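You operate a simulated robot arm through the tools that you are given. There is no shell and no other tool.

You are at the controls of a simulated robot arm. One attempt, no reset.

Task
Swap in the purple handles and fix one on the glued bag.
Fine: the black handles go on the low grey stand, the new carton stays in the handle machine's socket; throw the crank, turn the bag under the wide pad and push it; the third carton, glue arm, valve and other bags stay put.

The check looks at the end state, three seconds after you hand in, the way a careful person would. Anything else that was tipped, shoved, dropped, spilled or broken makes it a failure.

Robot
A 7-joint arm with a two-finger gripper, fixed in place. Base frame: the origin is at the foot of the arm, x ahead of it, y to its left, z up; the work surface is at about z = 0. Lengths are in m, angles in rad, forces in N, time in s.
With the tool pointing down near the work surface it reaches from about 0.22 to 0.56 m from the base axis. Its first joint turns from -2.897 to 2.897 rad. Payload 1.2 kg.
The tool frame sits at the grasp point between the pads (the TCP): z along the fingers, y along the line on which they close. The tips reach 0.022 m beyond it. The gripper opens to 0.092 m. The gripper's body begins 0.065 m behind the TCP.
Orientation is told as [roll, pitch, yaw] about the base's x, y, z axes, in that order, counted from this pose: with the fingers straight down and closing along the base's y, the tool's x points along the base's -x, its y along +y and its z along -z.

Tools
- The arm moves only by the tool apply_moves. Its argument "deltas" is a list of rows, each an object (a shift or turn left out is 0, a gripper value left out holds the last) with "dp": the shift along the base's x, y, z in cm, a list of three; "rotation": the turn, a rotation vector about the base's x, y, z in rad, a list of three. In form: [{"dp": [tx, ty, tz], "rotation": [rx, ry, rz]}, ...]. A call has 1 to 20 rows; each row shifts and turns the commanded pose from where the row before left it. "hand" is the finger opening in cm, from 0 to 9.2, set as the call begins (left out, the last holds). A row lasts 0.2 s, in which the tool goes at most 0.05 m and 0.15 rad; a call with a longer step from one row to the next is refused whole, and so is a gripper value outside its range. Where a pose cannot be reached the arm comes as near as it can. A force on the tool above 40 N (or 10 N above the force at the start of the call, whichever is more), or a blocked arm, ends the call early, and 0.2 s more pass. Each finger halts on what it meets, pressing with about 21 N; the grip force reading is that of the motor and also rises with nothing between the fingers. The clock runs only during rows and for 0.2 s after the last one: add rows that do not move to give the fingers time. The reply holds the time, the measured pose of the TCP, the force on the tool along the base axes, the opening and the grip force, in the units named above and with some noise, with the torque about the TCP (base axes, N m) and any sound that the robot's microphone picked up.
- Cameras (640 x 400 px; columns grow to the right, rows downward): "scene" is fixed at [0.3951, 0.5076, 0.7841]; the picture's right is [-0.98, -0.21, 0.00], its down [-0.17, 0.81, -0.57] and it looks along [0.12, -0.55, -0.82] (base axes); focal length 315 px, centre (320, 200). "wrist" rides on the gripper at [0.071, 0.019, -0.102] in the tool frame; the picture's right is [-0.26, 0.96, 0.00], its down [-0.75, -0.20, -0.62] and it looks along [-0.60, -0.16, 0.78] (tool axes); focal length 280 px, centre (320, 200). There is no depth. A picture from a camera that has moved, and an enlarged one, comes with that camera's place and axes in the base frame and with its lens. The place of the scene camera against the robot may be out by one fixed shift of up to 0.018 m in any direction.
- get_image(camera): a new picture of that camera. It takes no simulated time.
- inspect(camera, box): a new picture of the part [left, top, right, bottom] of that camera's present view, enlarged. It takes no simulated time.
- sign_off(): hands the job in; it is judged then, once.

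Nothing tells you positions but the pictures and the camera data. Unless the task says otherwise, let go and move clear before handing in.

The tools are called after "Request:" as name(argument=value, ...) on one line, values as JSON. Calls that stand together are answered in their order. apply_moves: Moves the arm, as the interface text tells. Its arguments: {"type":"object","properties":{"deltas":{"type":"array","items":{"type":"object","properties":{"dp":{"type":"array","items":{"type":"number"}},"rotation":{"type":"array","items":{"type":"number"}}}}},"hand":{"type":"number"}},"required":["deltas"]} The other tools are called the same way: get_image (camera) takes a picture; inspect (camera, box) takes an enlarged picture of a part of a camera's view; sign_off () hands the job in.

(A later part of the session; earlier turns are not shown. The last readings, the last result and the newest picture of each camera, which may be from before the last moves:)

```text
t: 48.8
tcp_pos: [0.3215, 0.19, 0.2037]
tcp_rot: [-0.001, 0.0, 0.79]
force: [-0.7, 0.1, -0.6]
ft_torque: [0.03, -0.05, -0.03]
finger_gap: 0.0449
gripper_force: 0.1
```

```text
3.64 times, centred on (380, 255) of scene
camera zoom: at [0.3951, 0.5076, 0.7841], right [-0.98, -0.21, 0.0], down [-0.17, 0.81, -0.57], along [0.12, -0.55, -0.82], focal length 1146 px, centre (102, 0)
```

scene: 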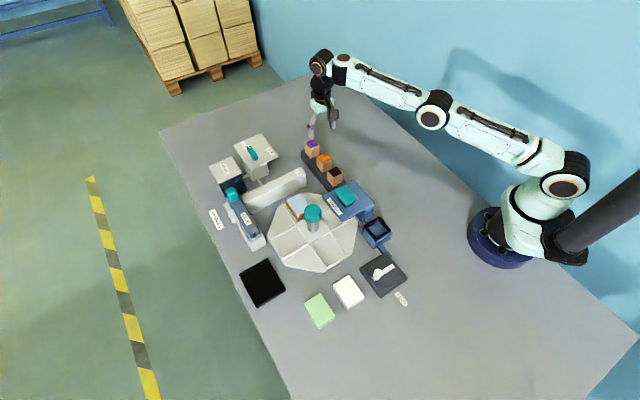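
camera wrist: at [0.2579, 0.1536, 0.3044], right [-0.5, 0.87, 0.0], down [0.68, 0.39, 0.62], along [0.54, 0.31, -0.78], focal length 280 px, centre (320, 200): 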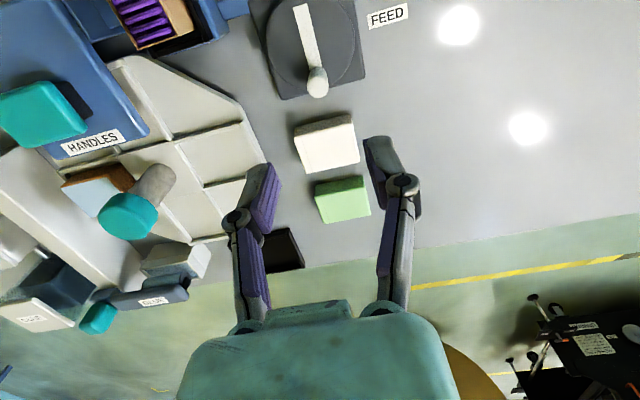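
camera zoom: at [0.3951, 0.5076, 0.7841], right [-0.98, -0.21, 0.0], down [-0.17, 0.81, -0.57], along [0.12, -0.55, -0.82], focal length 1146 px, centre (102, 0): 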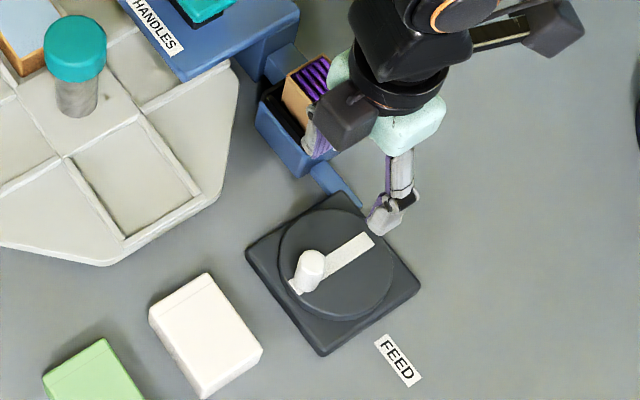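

The knob top triangulates to about (0.323, 0.189, 0.058). I'll come down over it partway and check.

Request:
apply_moves(deltas=[{"dp": [0.1, -0.1, -2.5]}, {"dp": [0, 0, -3]}, {"dp": [0, 0, -3]}, {"dp": [0, 0, -1.5]}, {"dp": [0, 0, 0]}, {"dp": [0, 0, 0]}], hand=4.5)

Request:
get_image(camera="wrist")

Request:
inspect(camera="scene", box=[350, 230, 420, 300])

```text
t: 50.2
tcp_pos: [0.3249, 0.1882, 0.1039]
tcp_rot: [0.001, 0.001, 0.787]
force: [0.8, 0.2, 0.5]
ft_torque: [-0.01, 0.01, 0.0]
finger_gap: 0.0451
gripper_force: 0.1
```

```text
taken
camera wrist: at [0.2603, 0.1511, 0.204], right [-0.5, 0.87, 0.0], down [0.68, 0.39, 0.62], along [0.54, 0.31, -0.78], focal length 280 px, centre (320, 200)
```

wrist: 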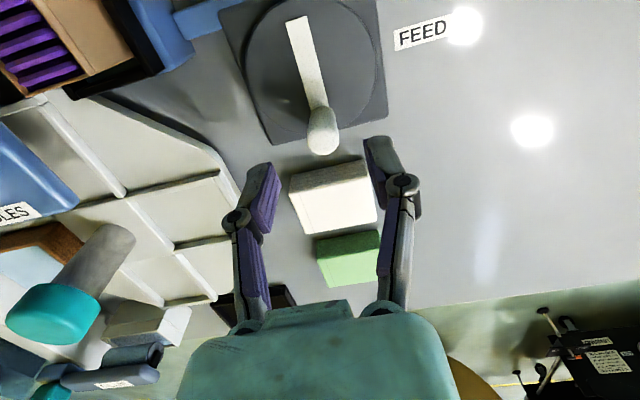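

```text
5.71 times, centred on (385, 265) of scene
camera zoom: at [0.3951, 0.5076, 0.7841], right [-0.98, -0.21, 0.0], down [-0.17, 0.81, -0.57], along [0.12, -0.55, -0.82], focal length 1801 px, centre (-51, -171)
```

zoom: 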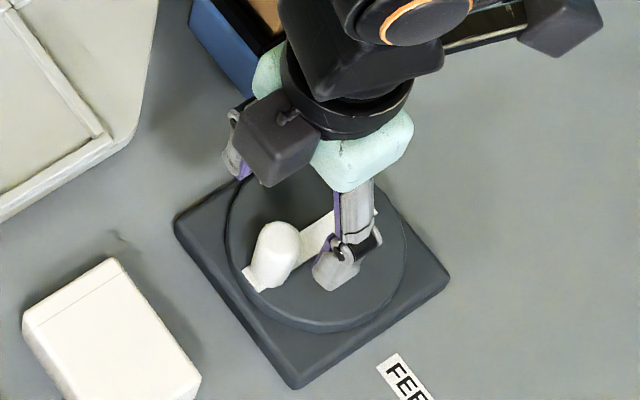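

I'll zoom in to refine the knob's position relative to the fingers.

Request:
inspect(camera="wrist", box=[220, 0, 420, 200])

```text
2.00 times, centred on (320, 100) of wrist
camera zoom: at [0.2603, 0.1511, 0.204], right [-0.5, 0.87, 0.0], down [0.68, 0.39, 0.62], along [0.54, 0.31, -0.78], focal length 561 px, centre (320, 400)
```

zoom: 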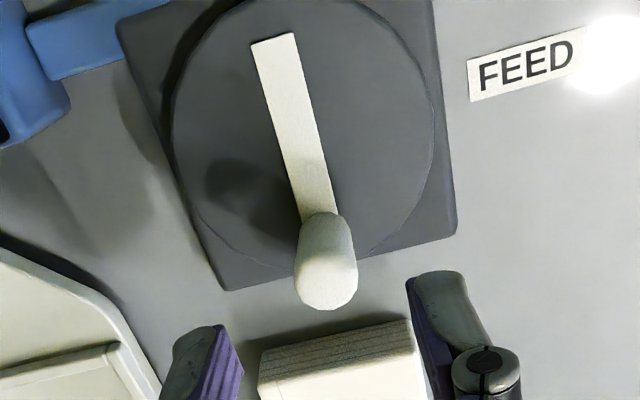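

The knob is about 1.7 cm across at (0.3225, 0.189). I'll lower the fingers around it and close to a loose cage.

Request:
apply_moves(deltas=[{"dp": [-0.18, 0.08, -1.5]}, {"dp": [0, 0, -1.5]}, {"dp": [0, 0, -1]}, {"dp": [0, 0, -0.5]}, {"dp": [0, 0, 0]}, {"dp": [0, 0, 0]}], hand=4.5)

Request:
inspect(camera="wrist", box=[220, 60, 420, 260])

Request:
inspect(camera="scene", box=[350, 230, 420, 300])

```text
t: 51.6
tcp_pos: [0.3192, 0.188, 0.0592]
tcp_rot: [0.0, 0.0, 0.789]
force: [0.0, 0.5, -0.1]
ft_torque: [-0.01, 0.01, -0.02]
finger_gap: 0.0451
gripper_force: 0.1
```

```text
2.00 times, centred on (320, 160) of wrist
camera zoom: at [0.2559, 0.1523, 0.1593], right [-0.5, 0.87, 0.0], down [0.68, 0.39, 0.62], along [0.54, 0.31, -0.78], focal length 561 px, centre (320, 280)
```

zoom: 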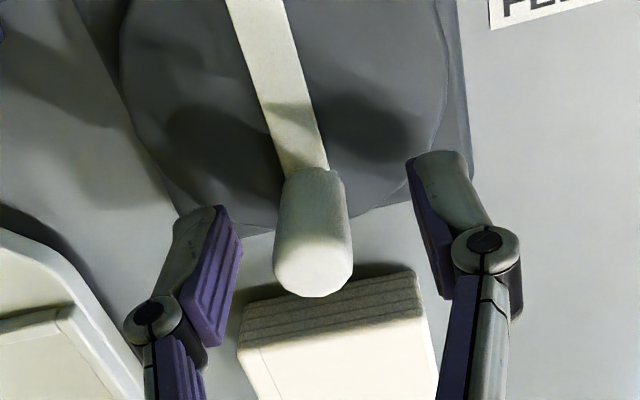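

```text
5.71 times, centred on (385, 265) of scene
camera zoom: at [0.3951, 0.5076, 0.7841], right [-0.98, -0.21, 0.0], down [-0.17, 0.81, -0.57], along [0.12, -0.55, -0.82], focal length 1801 px, centre (-51, -171)
```

zoom: 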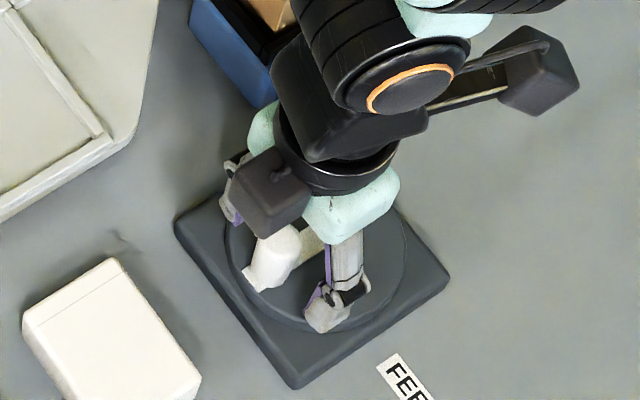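

The knob is about 4 mm outboard of the finger centre. I'll shift to centre on it, then close to a loose cage of 2.2 cm.

Request:
apply_moves(deltas=[{"dp": [0.35, 0.15, 0]}, {"dp": [0, 0, 0]}], hand=4.5)

Request:
apply_moves(deltas=[{"dp": [0, 0, 0]}, {"dp": [0, 0, 0]}], hand=2.3)

Request:
inspect(camera="wrist", box=[220, 60, 420, 260])

Request:
inspect(camera="scene", box=[350, 230, 420, 300])

```text
t: 52.2
tcp_pos: [0.323, 0.1895, 0.0588]
tcp_rot: [-0.001, -0.001, 0.789]
force: [-0.6, -0.3, 0.1]
ft_torque: [0.02, -0.01, -0.03]
finger_gap: 0.045
gripper_force: 0.1
```

```text
t: 52.8
tcp_pos: [0.324, 0.1892, 0.0587]
tcp_rot: [0.0, 0.0, 0.788]
force: [0.1, -0.2, -0.2]
ft_torque: [0.01, -0.03, 0.01]
finger_gap: 0.0231
gripper_force: 0.0
```

```text
2.00 times, centred on (320, 160) of wrist
camera zoom: at [0.26, 0.1533, 0.1595], right [-0.5, 0.87, 0.0], down [0.68, 0.39, 0.62], along [0.54, 0.31, -0.78], focal length 561 px, centre (320, 280)
```

zoom: 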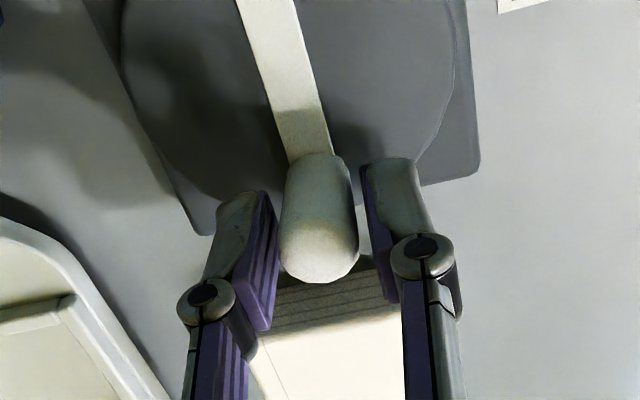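

```text
5.71 times, centred on (385, 265) of scene
camera zoom: at [0.3951, 0.5076, 0.7841], right [-0.98, -0.21, 0.0], down [-0.17, 0.81, -0.57], along [0.12, -0.55, -0.82], focal length 1801 px, centre (-51, -171)
```

zoom: 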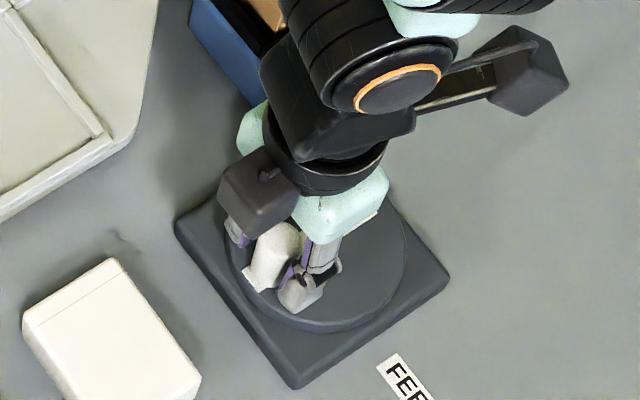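

The knob is caged with a few mm of slack. I'll try a small counter-clockwise turn first, moving the fingers along the arc and turning the wrist with it, and watch the force.

Request:
apply_moves(deltas=[{"dp": [-0.178, 0.181, 0], "rotation": [0, 0, 0.1]}, {"dp": [-0.195, 0.162, 0], "rotation": [0, 0, 0.1]}, {"dp": [-0.21, 0.142, 0], "rotation": [0, 0, 0.1]}, {"dp": [0, 0, 0]}], hand=2.3)

Request:
inspect(camera="wrist", box=[220, 60, 420, 260])

```text
t: 53.8
tcp_pos: [0.3176, 0.196, 0.06]
tcp_rot: [-0.001, 0.0, 1.09]
force: [1.0, -1.3, -0.8]
ft_torque: [0.01, 0.0, 0.0]
finger_gap: 0.0236
gripper_force: 0.9
```

```text
2.00 times, centred on (320, 160) of wrist
camera zoom: at [0.2681, 0.1422, 0.1601], right [-0.74, 0.68, 0.0], down [0.53, 0.57, 0.62], along [0.42, 0.46, -0.78], focal length 561 px, centre (320, 280)
```

zoom: 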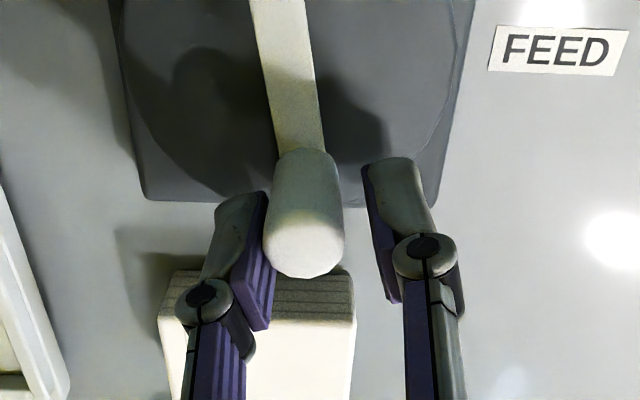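

The crank turns freely counter-clockwise, with only about 1.5 N. I'll carry on along the arc.

Request:
apply_moves(deltas=[{"dp": [-0.271, 0.141, 0], "rotation": [0, 0, 0.12]}, {"dp": [-0.287, 0.107, 0], "rotation": [0, 0, 0.12]}, {"dp": [-0.297, 0.072, 0], "rotation": [0, 0, 0.12]}, {"dp": [-0.304, 0.036, 0], "rotation": [0, 0, 0.12]}, {"dp": [-0.306, -0.001, 0], "rotation": [0, 0, 0.12]}, {"dp": [-0.303, -0.037, 0], "rotation": [0, 0, 0.12]}, {"dp": [0, 0, 0]}], hand=2.3)

Request:
get_image(camera="wrist")

Request:
inspect(camera="scene", box=[340, 190, 430, 300])

```text
t: 55.4
tcp_pos: [0.2994, 0.1982, 0.0593]
tcp_rot: [0.0, 0.0, 1.812]
force: [1.9, -0.3, -0.5]
ft_torque: [-0.04, 0.04, 0.0]
finger_gap: 0.0247
gripper_force: 1.2
```

```text
taken
camera wrist: at [0.2981, 0.1253, 0.1602], right [-1.0, 0.02, 0.0], down [0.02, 0.78, 0.62], along [0.01, 0.62, -0.78], focal length 280 px, centre (320, 200)
```

wrist: 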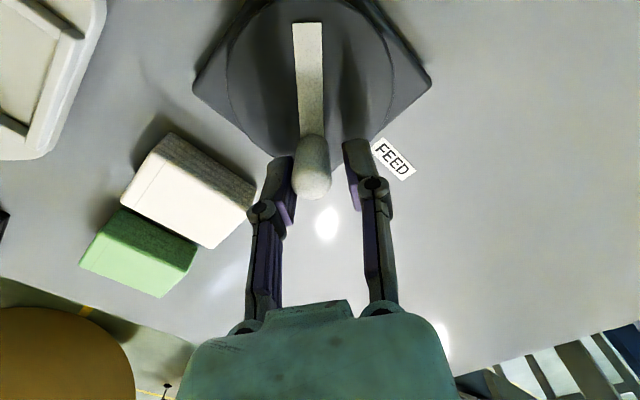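

```text
3.64 times, centred on (385, 245) of scene
camera zoom: at [0.3951, 0.5076, 0.7841], right [-0.98, -0.21, 0.0], down [-0.17, 0.81, -0.57], along [0.12, -0.55, -0.82], focal length 1146 px, centre (84, 36)
```

zoom: 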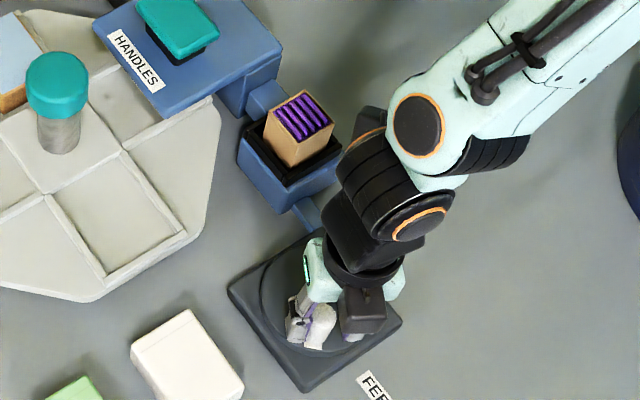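

The crank is following round. I'll continue the arc.

Request:
apply_moves(deltas=[{"dp": [-0.297, -0.074, 0], "rotation": [0, 0, 0.12]}, {"dp": [-0.286, -0.108, 0], "rotation": [0, 0, 0.12]}, {"dp": [-0.271, -0.142, 0], "rotation": [0, 0, 0.12]}, {"dp": [-0.252, -0.173, 0], "rotation": [0, 0, 0.12]}, {"dp": [-0.23, -0.202, 0], "rotation": [0, 0, 0.12]}, {"dp": [0, 0, 0]}], hand=2.3)

Request:
get_image(camera="wrist")

Request:
inspect(camera="scene", box=[340, 190, 430, 300])

```text
t: 56.8
tcp_pos: [0.2861, 0.1928, 0.0591]
tcp_rot: [0.0, -0.001, 2.412]
force: [2.4, 2.1, 0.6]
ft_torque: [0.02, 0.04, -0.01]
finger_gap: 0.0254
gripper_force: 1.5
```

```text
taken
camera wrist: at [0.3267, 0.1312, 0.1599], right [-0.84, -0.54, 0.0], down [-0.43, 0.65, 0.63], along [-0.34, 0.52, -0.78], focal length 280 px, centre (320, 200)
```

wrist: 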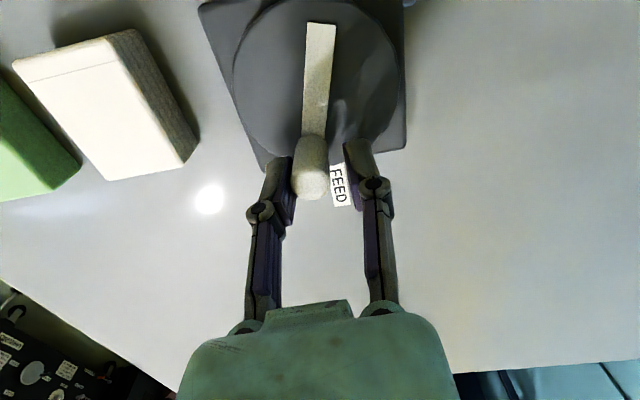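

```text
3.64 times, centred on (385, 245) of scene
camera zoom: at [0.3951, 0.5076, 0.7841], right [-0.98, -0.21, 0.0], down [-0.17, 0.81, -0.57], along [0.12, -0.55, -0.82], focal length 1146 px, centre (84, 36)
```

zoom: 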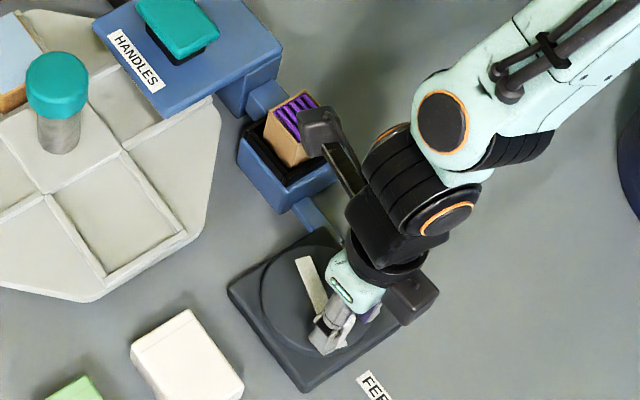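

About 80° so far with low force and no stop felt. I'll keep going, checking as I go.

Request:
apply_moves(deltas=[{"dp": [-0.203, -0.229, 0], "rotation": [0, 0, 0.12]}, {"dp": [-0.175, -0.25, 0], "rotation": [0, 0, 0.12]}, {"dp": [-0.143, -0.27, 0], "rotation": [0, 0, 0.12]}, {"dp": [0, 0, 0]}], hand=2.3)

Request:
get_image(camera="wrist")

Request:
inspect(camera="scene", box=[330, 150, 430, 300])

```text
t: 57.8
tcp_pos: [0.2812, 0.1855, 0.0595]
tcp_rot: [0.0, 0.0, 2.774]
force: [-0.8, 6.3, -1.7]
ft_torque: [-0.03, 0.02, 0.02]
finger_gap: 0.0272
gripper_force: 3.2
```

```text
taken
camera wrist: at [0.3404, 0.1416, 0.16], right [-0.59, -0.81, 0.0], down [-0.63, 0.46, 0.63], along [-0.5, 0.37, -0.78], focal length 280 px, centre (320, 200)
```

wrist: 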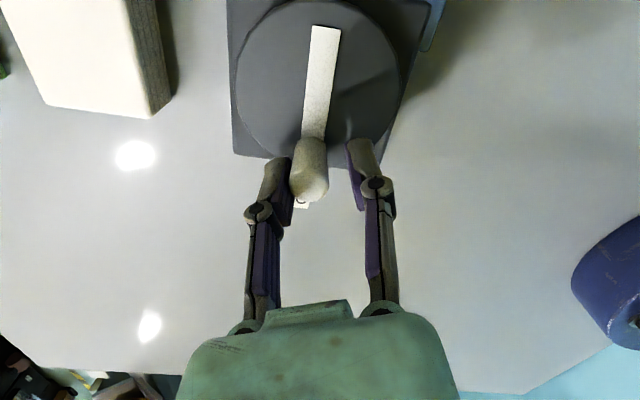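

```text
2.67 times, centred on (380, 225) of scene
camera zoom: at [0.3951, 0.5076, 0.7841], right [-0.98, -0.21, 0.0], down [-0.17, 0.81, -0.57], along [0.12, -0.55, -0.82], focal length 840 px, centre (160, 133)
```

zoom: 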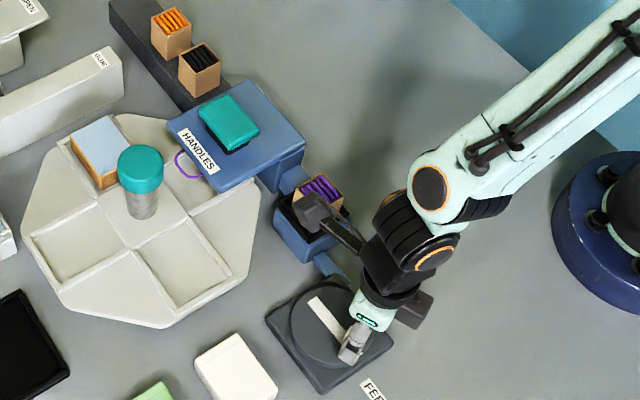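

A purple handle loop has appeared at the front of the handle machine, so the feed appears to have worked. I'll zoom in to confirm.

Request:
inspect(camera="scene", box=[320, 170, 390, 240])

Request:
inspect(camera="scene", box=[355, 240, 415, 300])

Request:
inspect(camera="wrist", box=[220, 0, 440, 220])

```text
5.71 times, centred on (355, 205) of scene
camera zoom: at [0.3951, 0.5076, 0.7841], right [-0.98, -0.21, 0.0], down [-0.17, 0.81, -0.57], along [0.12, -0.55, -0.82], focal length 1801 px, centre (120, 171)
```

zoom: 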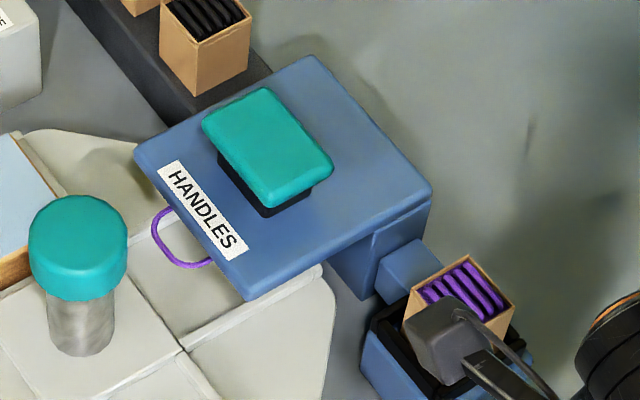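

```text
6.67 times, centred on (385, 270) of scene
camera zoom: at [0.3951, 0.5076, 0.7841], right [-0.98, -0.21, 0.0], down [-0.17, 0.81, -0.57], along [0.12, -0.55, -0.82], focal length 2101 px, centre (-113, -267)
```

zoom: 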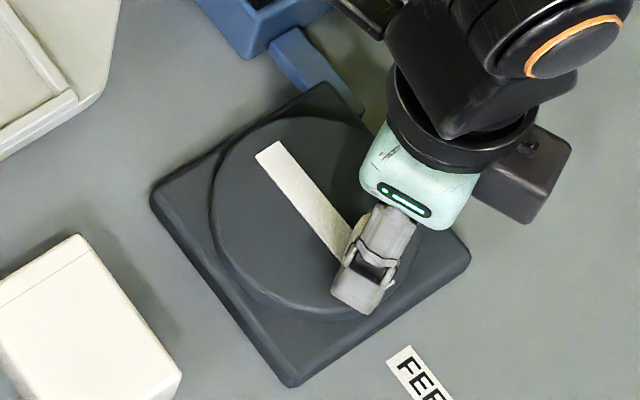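

```text
1.82 times, centred on (330, 110) of wrist
camera zoom: at [0.3404, 0.1416, 0.16], right [-0.59, -0.81, 0.0], down [-0.63, 0.46, 0.63], along [-0.5, 0.37, -0.78], focal length 510 px, centre (302, 364)
```

zoom: 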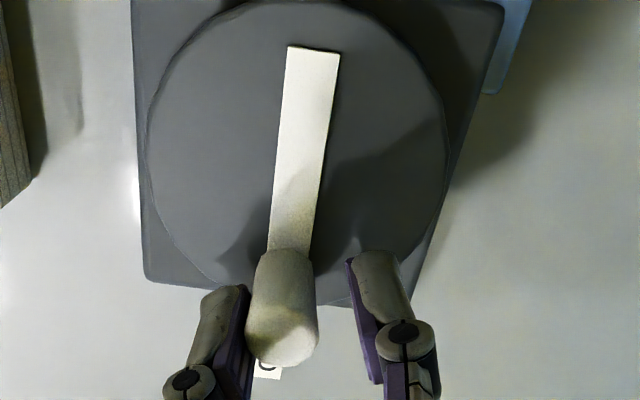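

The machine now shows a purple handle, and the crank has turned about 92° to where resistance rises, so it is at its end stop. I'll open the cage and lift clear.

Request:
apply_moves(deltas=[{"dp": [0, 0, 0]}, {"dp": [0, 0, 0]}], hand=4.5)

Request:
apply_moves(deltas=[{"dp": [0, 0, 2]}, {"dp": [0, 0, 3]}, {"dp": [0, 0, 4]}, {"dp": [0, 0, 4]}, {"dp": [0, 0, 4]}, {"dp": [0, 0, 2]}, {"dp": [0, 0, 0]}], hand=4.5)

Request:
get_image(camera="wrist")

Request:
get_image(camera="scene")

Request:
inspect(camera="scene", box=[320, 170, 420, 300])

```text
t: 58.4
tcp_pos: [0.282, 0.1841, 0.0596]
tcp_rot: [0.0, 0.0, 2.769]
force: [1.7, 1.2, 0.3]
ft_torque: [-0.01, -0.01, -0.03]
finger_gap: 0.0468
gripper_force: 1.2
```

```text
t: 60.0
tcp_pos: [0.282, 0.1848, 0.2495]
tcp_rot: [-0.001, 0.0, 2.769]
force: [0.6, -0.7, 0.5]
ft_torque: [0.02, -0.02, 0.0]
finger_gap: 0.0448
gripper_force: 0.2
```

```text
taken
camera wrist: at [0.3395, 0.1416, 0.3499], right [-0.59, -0.8, 0.0], down [-0.63, 0.46, 0.62], along [-0.5, 0.37, -0.78], focal length 280 px, centre (320, 200)
```

wrist: 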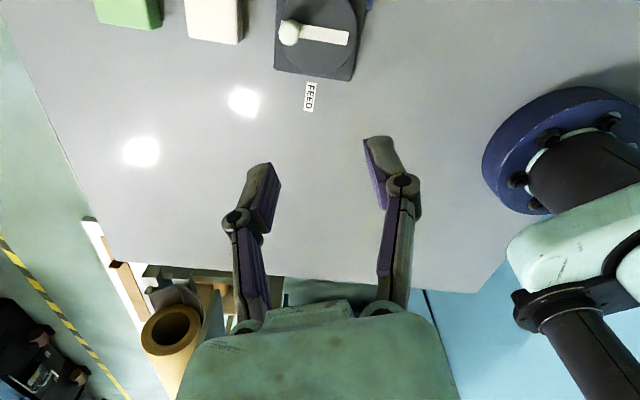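

```text
taken
```

scene: 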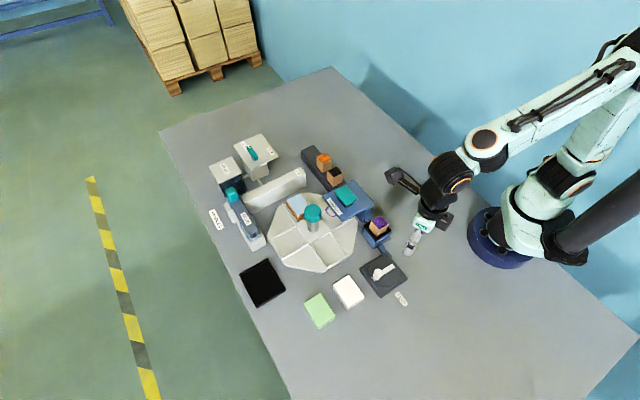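

```text
3.08 times, centred on (370, 235) of scene
camera zoom: at [0.3951, 0.5076, 0.7841], right [-0.98, -0.21, 0.0], down [-0.17, 0.81, -0.57], along [0.12, -0.55, -0.82], focal length 970 px, centre (166, 92)
```

zoom: 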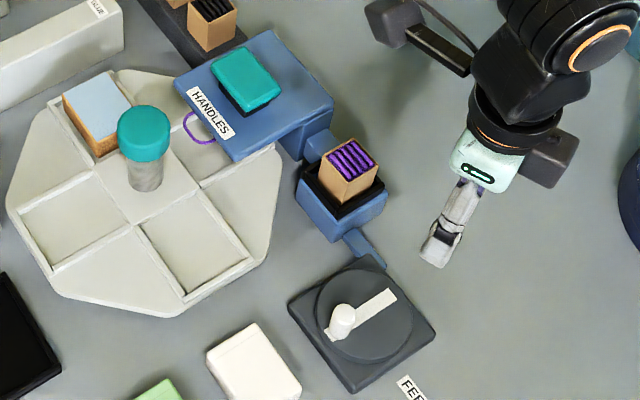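

The crank has sprung back by itself and the purple handle stays waiting in the machine. Next is the turntable, so I'll bring the wrist back round and look at the post, the bag and the handle's height.

Request:
apply_moves(deltas=[{"dp": [0.9, -0.8, 0.2], "rotation": [0, 0, -0.142]}, {"dp": [0.9, -0.8, 0.2], "rotation": [0, 0, -0.142]}, {"dp": [0.9, -0.8, 0.2], "rotation": [0, 0, -0.142]}, {"dp": [0.9, -0.8, 0.2], "rotation": [0, 0, -0.142]}, {"dp": [0.9, -0.8, 0.2], "rotation": [0, 0, -0.142]}, {"dp": [0.9, -0.8, 0.2], "rotation": [0, 0, -0.142]}, {"dp": [0.9, -0.8, 0.2], "rotation": [0, 0, -0.142]}, {"dp": [0.9, -0.8, 0.2], "rotation": [0, 0, -0.142]}, {"dp": [0.9, -0.8, 0.2], "rotation": [0, 0, -0.142]}, {"dp": [0.9, -0.8, 0.2], "rotation": [0, 0, -0.142]}, {"dp": [0.9, -0.8, 0], "rotation": [0, 0, -0.142]}, {"dp": [0.9, -0.8, 0], "rotation": [0, 0, -0.142]}, {"dp": [0.9, -0.8, 0], "rotation": [0, 0, -0.142]}, {"dp": [0.9, -0.8, 0], "rotation": [0, 0, -0.142]}, {"dp": [0, 0, 0]}, {"dp": [0, 0, 0]}], hand=6.5)

Request:
get_image(camera="wrist")

Request:
inspect(camera="scene", box=[260, 160, 400, 280])

```text
t: 63.4
tcp_pos: [0.4088, 0.072, 0.2684]
tcp_rot: [0.001, 0.001, 0.78]
force: [-0.5, -0.3, -0.1]
ft_torque: [0.01, -0.02, -0.03]
finger_gap: 0.0651
gripper_force: 0.1
```

```text
taken
camera wrist: at [0.3444, 0.0359, 0.3698], right [-0.49, 0.87, 0.0], down [0.68, 0.38, 0.63], along [0.54, 0.31, -0.78], focal length 280 px, centre (320, 200)
```

wrist: 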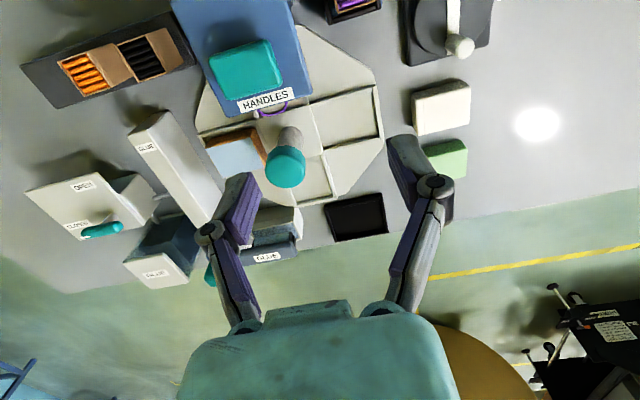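

```text
3.33 times, centred on (330, 220) of scene
camera zoom: at [0.3951, 0.5076, 0.7841], right [-0.98, -0.21, 0.0], down [-0.17, 0.81, -0.57], along [0.12, -0.55, -0.82], focal length 1050 px, centre (287, 133)
```

zoom: 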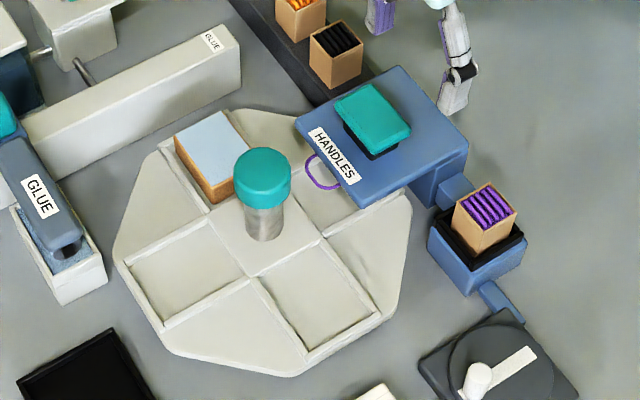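

I'll zoom in on the turntable, post and bag from here.

Request:
inspect(camera="wrist", box=[190, 20, 400, 210])

Request:
inspect(camera="scene", box=[280, 180, 350, 250])

```text
2.11 times, centred on (295, 115) of wrist
camera zoom: at [0.3444, 0.0359, 0.3698], right [-0.49, 0.87, 0.0], down [0.68, 0.38, 0.63], along [0.54, 0.31, -0.78], focal length 590 px, centre (373, 379)
```

zoom: 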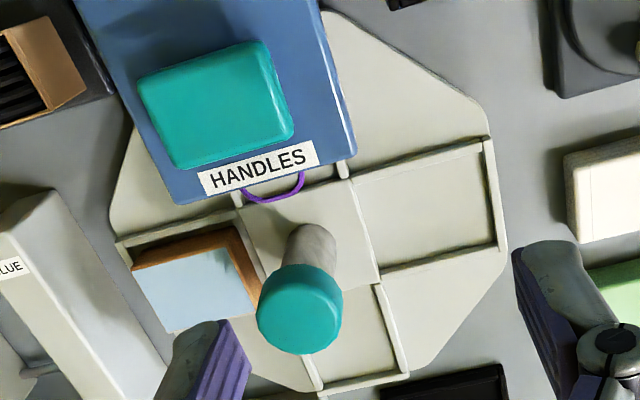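

```text
5.71 times, centred on (315, 215) of scene
camera zoom: at [0.3951, 0.5076, 0.7841], right [-0.98, -0.21, 0.0], down [-0.17, 0.81, -0.57], along [0.12, -0.55, -0.82], focal length 1801 px, centre (349, 114)
```

zoom: 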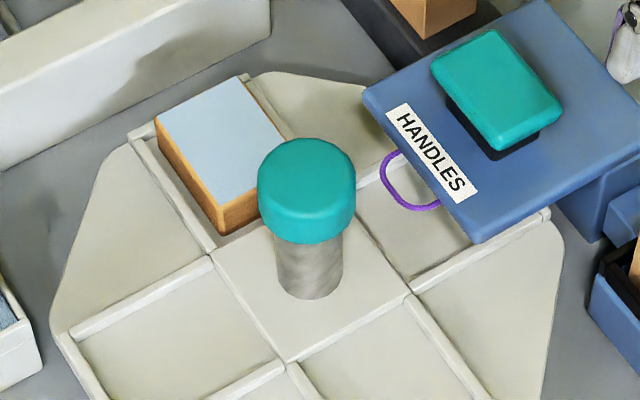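

The post's cap is about 4.5 cm across, centred near (0.511, 0.087), top about 0.098. The bag top is about 0.045 and the handle loop hangs near 0.06, so the bag should pass underneath. I'll move above the cap.

Request:
apply_moves(deltas=[{"dp": [3.4, 0.5, 0]}, {"dp": [3.4, 0.5, 0]}, {"dp": [3.4, 0.5, -2]}, {"dp": [0, 0, -3]}, {"dp": [0, 0, -3]}, {"dp": [0, 0, 0]}, {"dp": [0, 0, 0]}], hand=7.0)

Request:
get_image(camera="wrist")

Request:
inspect(camera="scene", box=[260, 150, 380, 270])

```text
t: 65.0
tcp_pos: [0.5105, 0.0876, 0.1874]
tcp_rot: [0.0, 0.0, 0.781]
force: [-0.3, 0.4, 0.0]
ft_torque: [0.01, -0.01, -0.01]
finger_gap: 0.0697
gripper_force: 0.0
```

```text
taken
camera wrist: at [0.4471, 0.0506, 0.2878], right [-0.49, 0.87, 0.0], down [0.68, 0.39, 0.62], along [0.54, 0.31, -0.78], focal length 280 px, centre (320, 200)
```

wrist: 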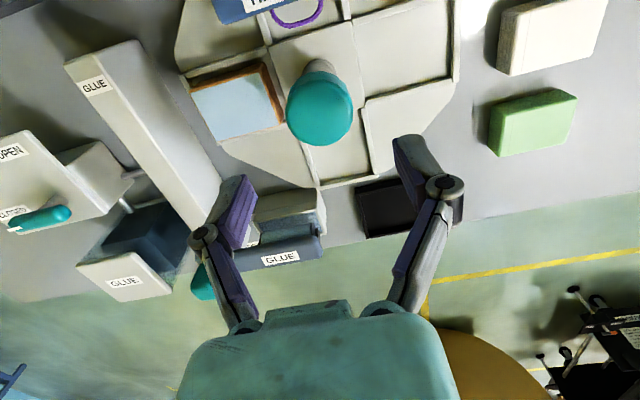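

```text
3.33 times, centred on (320, 210) of scene
camera zoom: at [0.3951, 0.5076, 0.7841], right [-0.98, -0.21, 0.0], down [-0.17, 0.81, -0.57], along [0.12, -0.55, -0.82], focal length 1050 px, centre (320, 167)
```

zoom: 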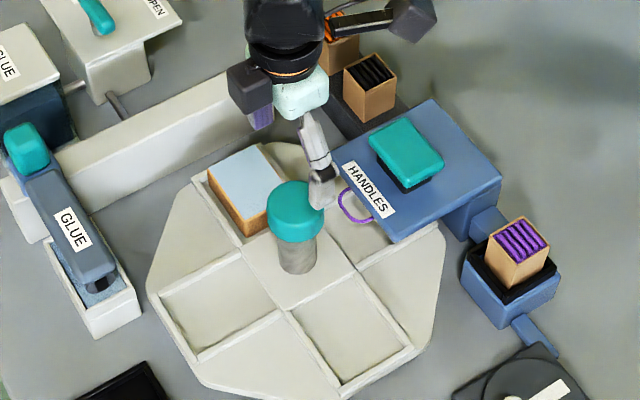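

The tool is aligned with the cap. I'll come down around it.

Request:
apply_moves(deltas=[{"dp": [0, 0, -3]}, {"dp": [0, 0, -3]}, {"dp": [0, 0, -2]}, {"dp": [0, 0, -1.5]}, {"dp": [0, 0, 0]}, {"dp": [0, 0, 0]}], hand=7.0)

Request:
get_image(camera="wrist")

Request:
inspect(camera="scene", box=[260, 150, 380, 270])

```text
t: 66.4
tcp_pos: [0.5111, 0.0866, 0.0918]
tcp_rot: [0.001, -0.001, 0.781]
force: [-0.6, 0.2, 0.3]
ft_torque: [-0.02, 0.02, -0.02]
finger_gap: 0.0698
gripper_force: 0.1
```

```text
taken
camera wrist: at [0.4466, 0.0505, 0.1927], right [-0.49, 0.87, 0.0], down [0.68, 0.39, 0.63], along [0.54, 0.31, -0.78], focal length 280 px, centre (320, 200)
```

wrist: 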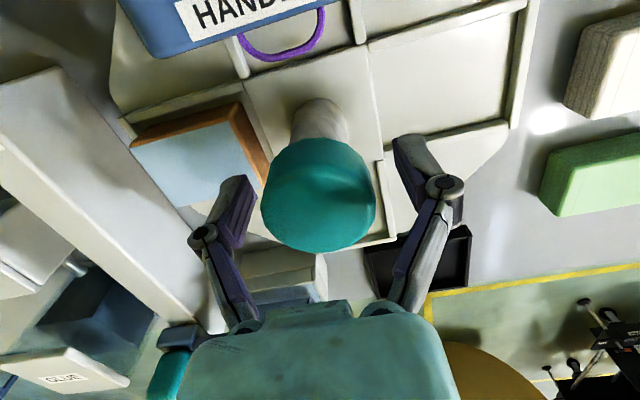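

```text
3.33 times, centred on (320, 210) of scene
camera zoom: at [0.3951, 0.5076, 0.7841], right [-0.98, -0.21, 0.0], down [-0.17, 0.81, -0.57], along [0.12, -0.55, -0.82], focal length 1050 px, centre (320, 167)
```

zoom: 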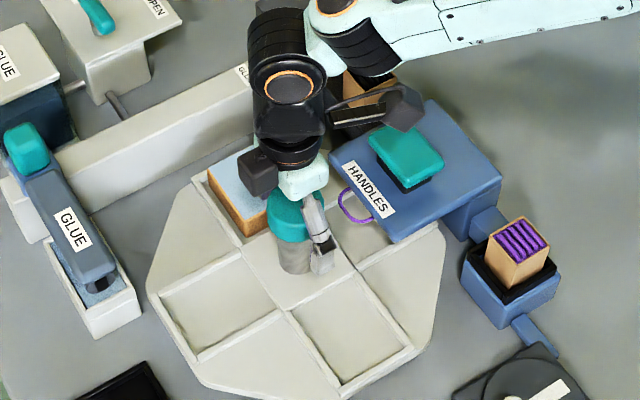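

The cap is centred between the fingers. I'll grip it.

Request:
apply_moves(deltas=[{"dp": [0, 0, 0]}, {"dp": [0, 0, 0]}, {"dp": [0, 0, 0]}], hand=3.4)

Request:
inspect(camera="scene", box=[260, 150, 380, 270])

```text
t: 67.2
tcp_pos: [0.5106, 0.0864, 0.0935]
tcp_rot: [-0.001, 0.001, 0.781]
force: [-5.6, -1.7, 12.0]
ft_torque: [-0.08, 0.08, -0.01]
finger_gap: 0.0435
gripper_force: 28.2
```

```text
3.33 times, centred on (320, 210) of scene
camera zoom: at [0.3951, 0.5076, 0.7841], right [-0.98, -0.21, 0.0], down [-0.17, 0.81, -0.57], along [0.12, -0.55, -0.82], focal length 1050 px, centre (320, 167)
```

zoom: 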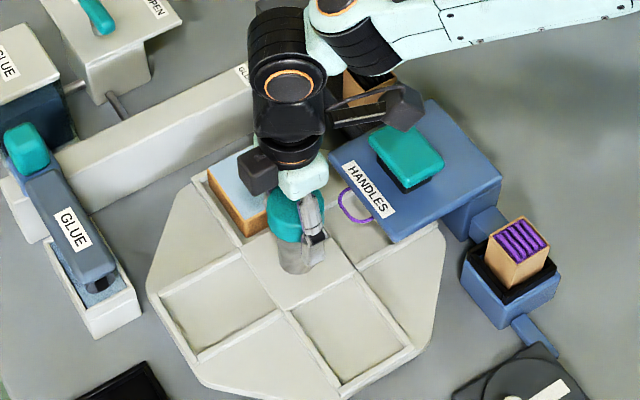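

The cap is held at 4.35 cm. I'll try a small clockwise turn and see whether the table follows.

Request:
apply_moves(deltas=[{"rotation": [0, 0, -0.08]}, {"rotation": [0, 0, -0.08]}, {"rotation": [0, 0, -0.08]}, {"dp": [0, 0, 0]}], hand=3.4)

Request:
inspect(camera="scene", box=[260, 150, 380, 270])

```text
t: 68.2
tcp_pos: [0.5118, 0.0855, 0.0941]
tcp_rot: [-0.001, -0.003, 0.54]
force: [21.5, -3.6, -14.9]
ft_torque: [0.26, -0.05, 0.03]
finger_gap: 0.0438
gripper_force: 28.0
```

```text
3.33 times, centred on (320, 210) of scene
camera zoom: at [0.3951, 0.5076, 0.7841], right [-0.98, -0.21, 0.0], down [-0.17, 0.81, -0.57], along [0.12, -0.55, -0.82], focal length 1050 px, centre (320, 167)
```

zoom: 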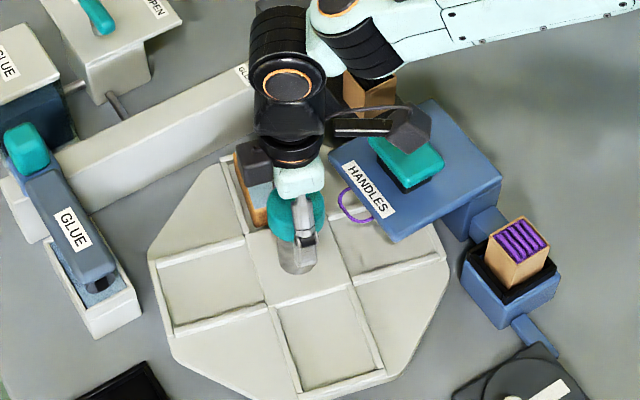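

The table turns with the cap, but side force has built up from a slight off-centre grip. I'll nudge to relieve it before continuing.

Request:
apply_moves(deltas=[{"dp": [0.1, 0, -0.1]}, {"dp": [0, 0, 0]}], hand=3.4)

```text
t: 68.8
tcp_pos: [0.5105, 0.085, 0.0931]
tcp_rot: [-0.002, 0.002, 0.539]
force: [2.9, -14.1, 1.7]
ft_torque: [0.14, -0.08, 0.05]
finger_gap: 0.0436
gripper_force: 28.5
```

Moving 1 mm relieved the x force, which tells me the true axis is a few mm from the TCP. I'll correct y and continue turning about that estimated axis in small steps.

Request:
apply_moves(deltas=[{"dp": [0, -0.07, 0]}, {"dp": [0.032, -0.04, 0], "rotation": [0, 0, -0.1]}, {"dp": [0.028, -0.043, 0], "rotation": [0, 0, -0.1]}, {"dp": [0, 0, 0]}], hand=3.4)

Request:
inspect(camera="scene", box=[260, 150, 380, 270])

```text
t: 69.8
tcp_pos: [0.5102, 0.0848, 0.0929]
tcp_rot: [0.001, 0.0, 0.342]
force: [-9.3, -7.4, 14.5]
ft_torque: [-0.07, 0.13, 0.01]
finger_gap: 0.0438
gripper_force: 27.8
```

```text
3.33 times, centred on (320, 210) of scene
camera zoom: at [0.3951, 0.5076, 0.7841], right [-0.98, -0.21, 0.0], down [-0.17, 0.81, -0.57], along [0.12, -0.55, -0.82], focal length 1050 px, centre (320, 167)
```

zoom: 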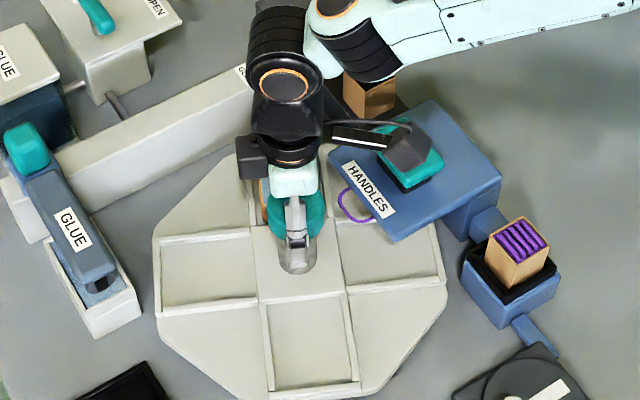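

The table is at about 25° and forces are moderate. I'll continue with small corrections.

Request:
apply_moves(deltas=[{"dp": [-0.03, -0.03, 0.05], "rotation": [0, 0, -0.1]}, {"dp": [0.01, -0.04, 0], "rotation": [0, 0, -0.1]}, {"dp": [0.01, -0.04, 0], "rotation": [0, 0, -0.1]}, {"dp": [0, 0, 0]}], hand=3.4)

Request:
inspect(camera="scene", box=[260, 150, 380, 270])

```text
t: 70.8
tcp_pos: [0.5116, 0.086, 0.0929]
tcp_rot: [0.0, 0.002, 0.039]
force: [-11.3, -3.1, 8.6]
ft_torque: [0.06, 0.29, 0.0]
finger_gap: 0.0438
gripper_force: 28.5
```

```text
3.33 times, centred on (320, 210) of scene
camera zoom: at [0.3951, 0.5076, 0.7841], right [-0.98, -0.21, 0.0], down [-0.17, 0.81, -0.57], along [0.12, -0.55, -0.82], focal length 1050 px, centre (320, 167)
```

zoom: 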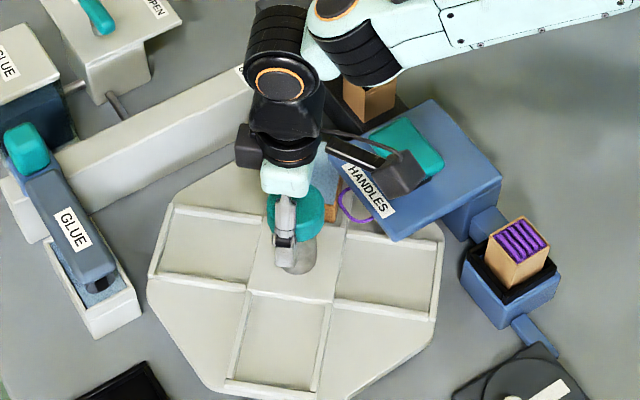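

The bag is about to go under the machine head. I'll check the clearance with the handle loop first.

Request:
inspect(camera="scene", box=[305, 170, 355, 220])

Request:
get_image(camera="wrist")

```text
8.00 times, centred on (330, 195) of scene
camera zoom: at [0.3951, 0.5076, 0.7841], right [-0.98, -0.21, 0.0], down [-0.17, 0.81, -0.57], along [0.12, -0.55, -0.82], focal length 2521 px, centre (240, 240)
```

zoom: 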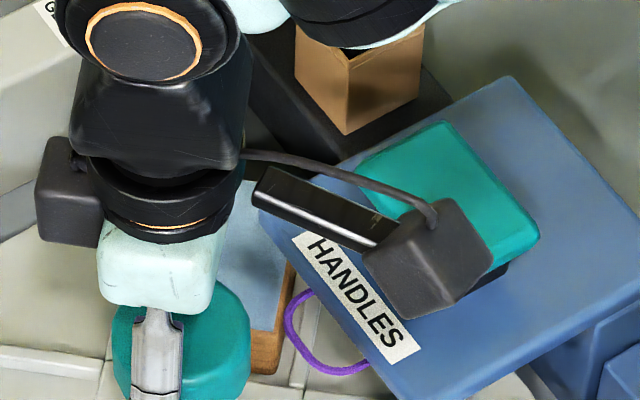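

```text
taken
camera wrist: at [0.4398, 0.1015, 0.1931], right [0.22, 0.97, 0.0], down [0.76, -0.17, 0.62], along [0.61, -0.14, -0.78], focal length 280 px, centre (320, 200)
```

wrist: 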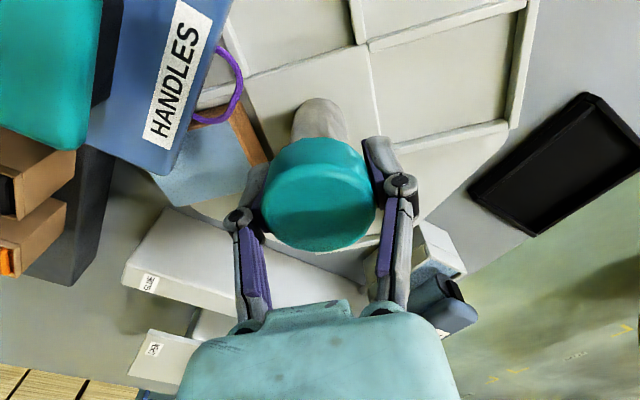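

The loop lies above the bag, so it's passing underneath cleanly. I'll continue turning.

Request:
apply_moves(deltas=[{"dp": [-0.04, -0.03, 0.03], "rotation": [0, 0, -0.1]}, {"dp": [0, -0.03, 0], "rotation": [0, 0, -0.1]}, {"dp": [0, -0.03, 0], "rotation": [0, 0, -0.1]}, {"dp": [0, 0, 0]}], hand=3.4)

Request:
inspect(camera="scene", box=[270, 150, 370, 270])

Request:
get_image(camera="wrist")

```text
t: 71.8
tcp_pos: [0.5118, 0.0824, 0.0925]
tcp_rot: [0.002, 0.001, -0.258]
force: [5.0, 8.7, -14.2]
ft_torque: [-0.05, -0.3, -0.05]
finger_gap: 0.0436
gripper_force: 28.0
```

```text
3.33 times, centred on (320, 210) of scene
camera zoom: at [0.3951, 0.5076, 0.7841], right [-0.98, -0.21, 0.0], down [-0.17, 0.81, -0.57], along [0.12, -0.55, -0.82], focal length 1050 px, centre (320, 167)
```

zoom: 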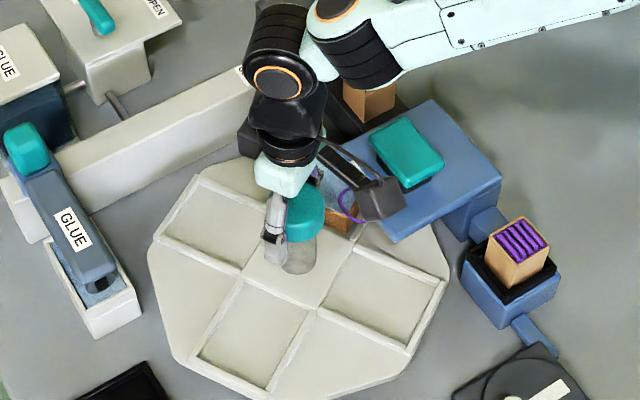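

```text
taken
camera wrist: at [0.4475, 0.121, 0.193], right [0.5, 0.87, 0.0], down [0.68, -0.39, 0.62], along [0.54, -0.31, -0.78], focal length 280 px, centre (320, 200)
```

wrist: 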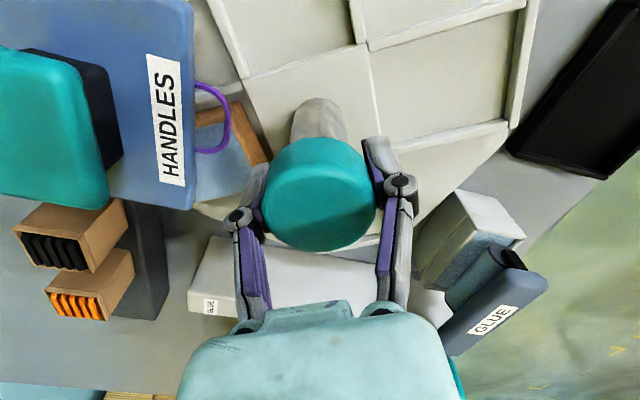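

About 60° done. I'll continue with corrections.

Request:
apply_moves(deltas=[{"dp": [0.02, 0.03, -0.05], "rotation": [0, 0, -0.1]}, {"dp": [0, -0.01, 0], "rotation": [0, 0, -0.1]}, {"dp": [-0.01, -0.01, 0], "rotation": [0, 0, -0.1]}, {"dp": [0, 0, 0]}], hand=3.4)

Request:
inspect(camera="scene", box=[270, 150, 370, 270])

Request:
get_image(camera="wrist")

```text
t: 72.8
tcp_pos: [0.5111, 0.0835, 0.0928]
tcp_rot: [0.001, 0.001, -0.559]
force: [9.7, 5.3, -20.2]
ft_torque: [-0.02, 0.05, -0.07]
finger_gap: 0.0435
gripper_force: 27.8
```

```text
3.33 times, centred on (320, 210) of scene
camera zoom: at [0.3951, 0.5076, 0.7841], right [-0.98, -0.21, 0.0], down [-0.17, 0.81, -0.57], along [0.12, -0.55, -0.82], focal length 1050 px, centre (320, 167)
```

zoom: 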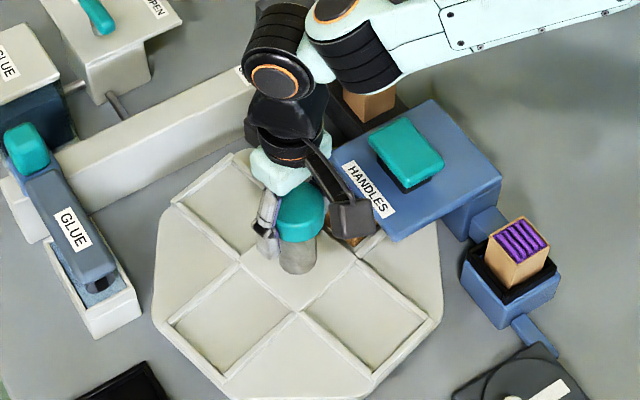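

```text
taken
camera wrist: at [0.4611, 0.1378, 0.1931], right [0.73, 0.68, 0.0], down [0.53, -0.57, 0.62], along [0.42, -0.46, -0.78], focal length 280 px, centre (320, 200)
```

wrist: 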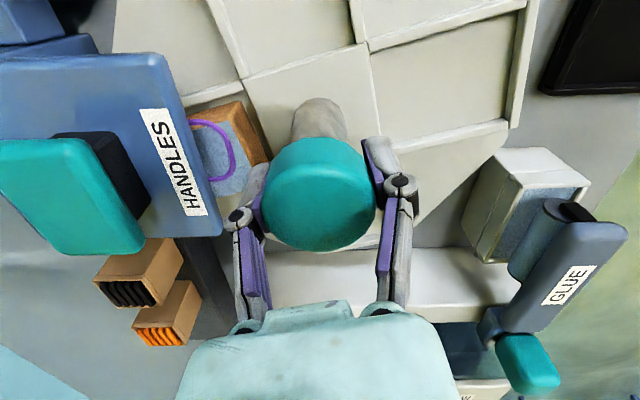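

Loop is over the bag and about 13° remain. I'll finish the quarter turn.

Request:
apply_moves(deltas=[{"dp": [0.04, 0.02, -0.08]}, {"dp": [0, 0, 0], "rotation": [0, 0, -0.08]}, {"dp": [-0.01, 0, 0], "rotation": [0, 0, -0.08]}, {"dp": [-0.01, 0.01, 0], "rotation": [0, 0, -0.072]}, {"dp": [0, 0, 0]}], hand=3.4)

Request:
inspect(camera="scene", box=[270, 150, 370, 270])

Request:
get_image(camera="wrist")

```text
t: 74.0
tcp_pos: [0.5116, 0.082, 0.0926]
tcp_rot: [-0.006, 0.0, -0.794]
force: [-21.9, -10.1, -1.8]
ft_torque: [0.25, 0.21, 0.02]
finger_gap: 0.0433
gripper_force: 27.8
```

```text
3.33 times, centred on (320, 210) of scene
camera zoom: at [0.3951, 0.5076, 0.7841], right [-0.98, -0.21, 0.0], down [-0.17, 0.81, -0.57], along [0.12, -0.55, -0.82], focal length 1050 px, centre (320, 167)
```

zoom: 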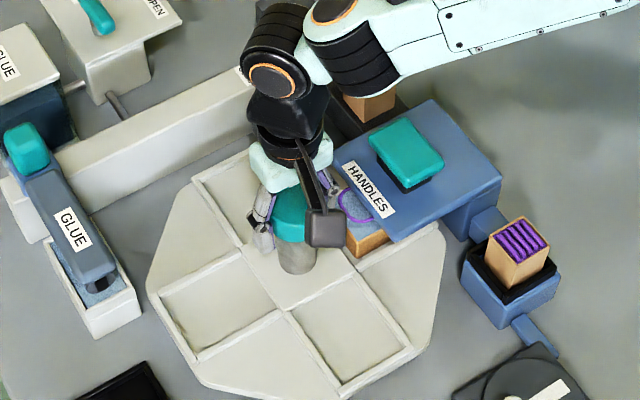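

```text
taken
camera wrist: at [0.4751, 0.1477, 0.1933], right [0.87, 0.49, 0.0], down [0.38, -0.68, 0.62], along [0.3, -0.55, -0.78], focal length 280 px, centre (320, 200)
```

wrist: 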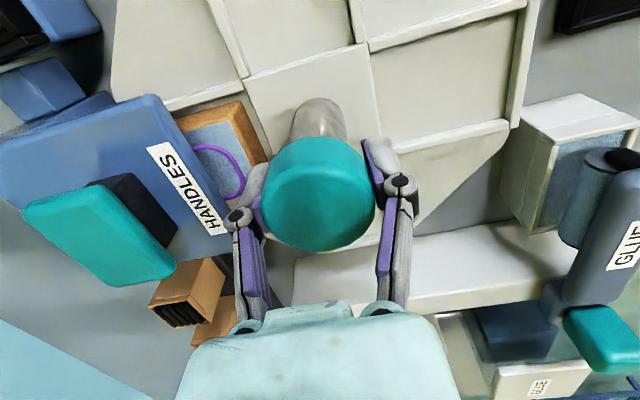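

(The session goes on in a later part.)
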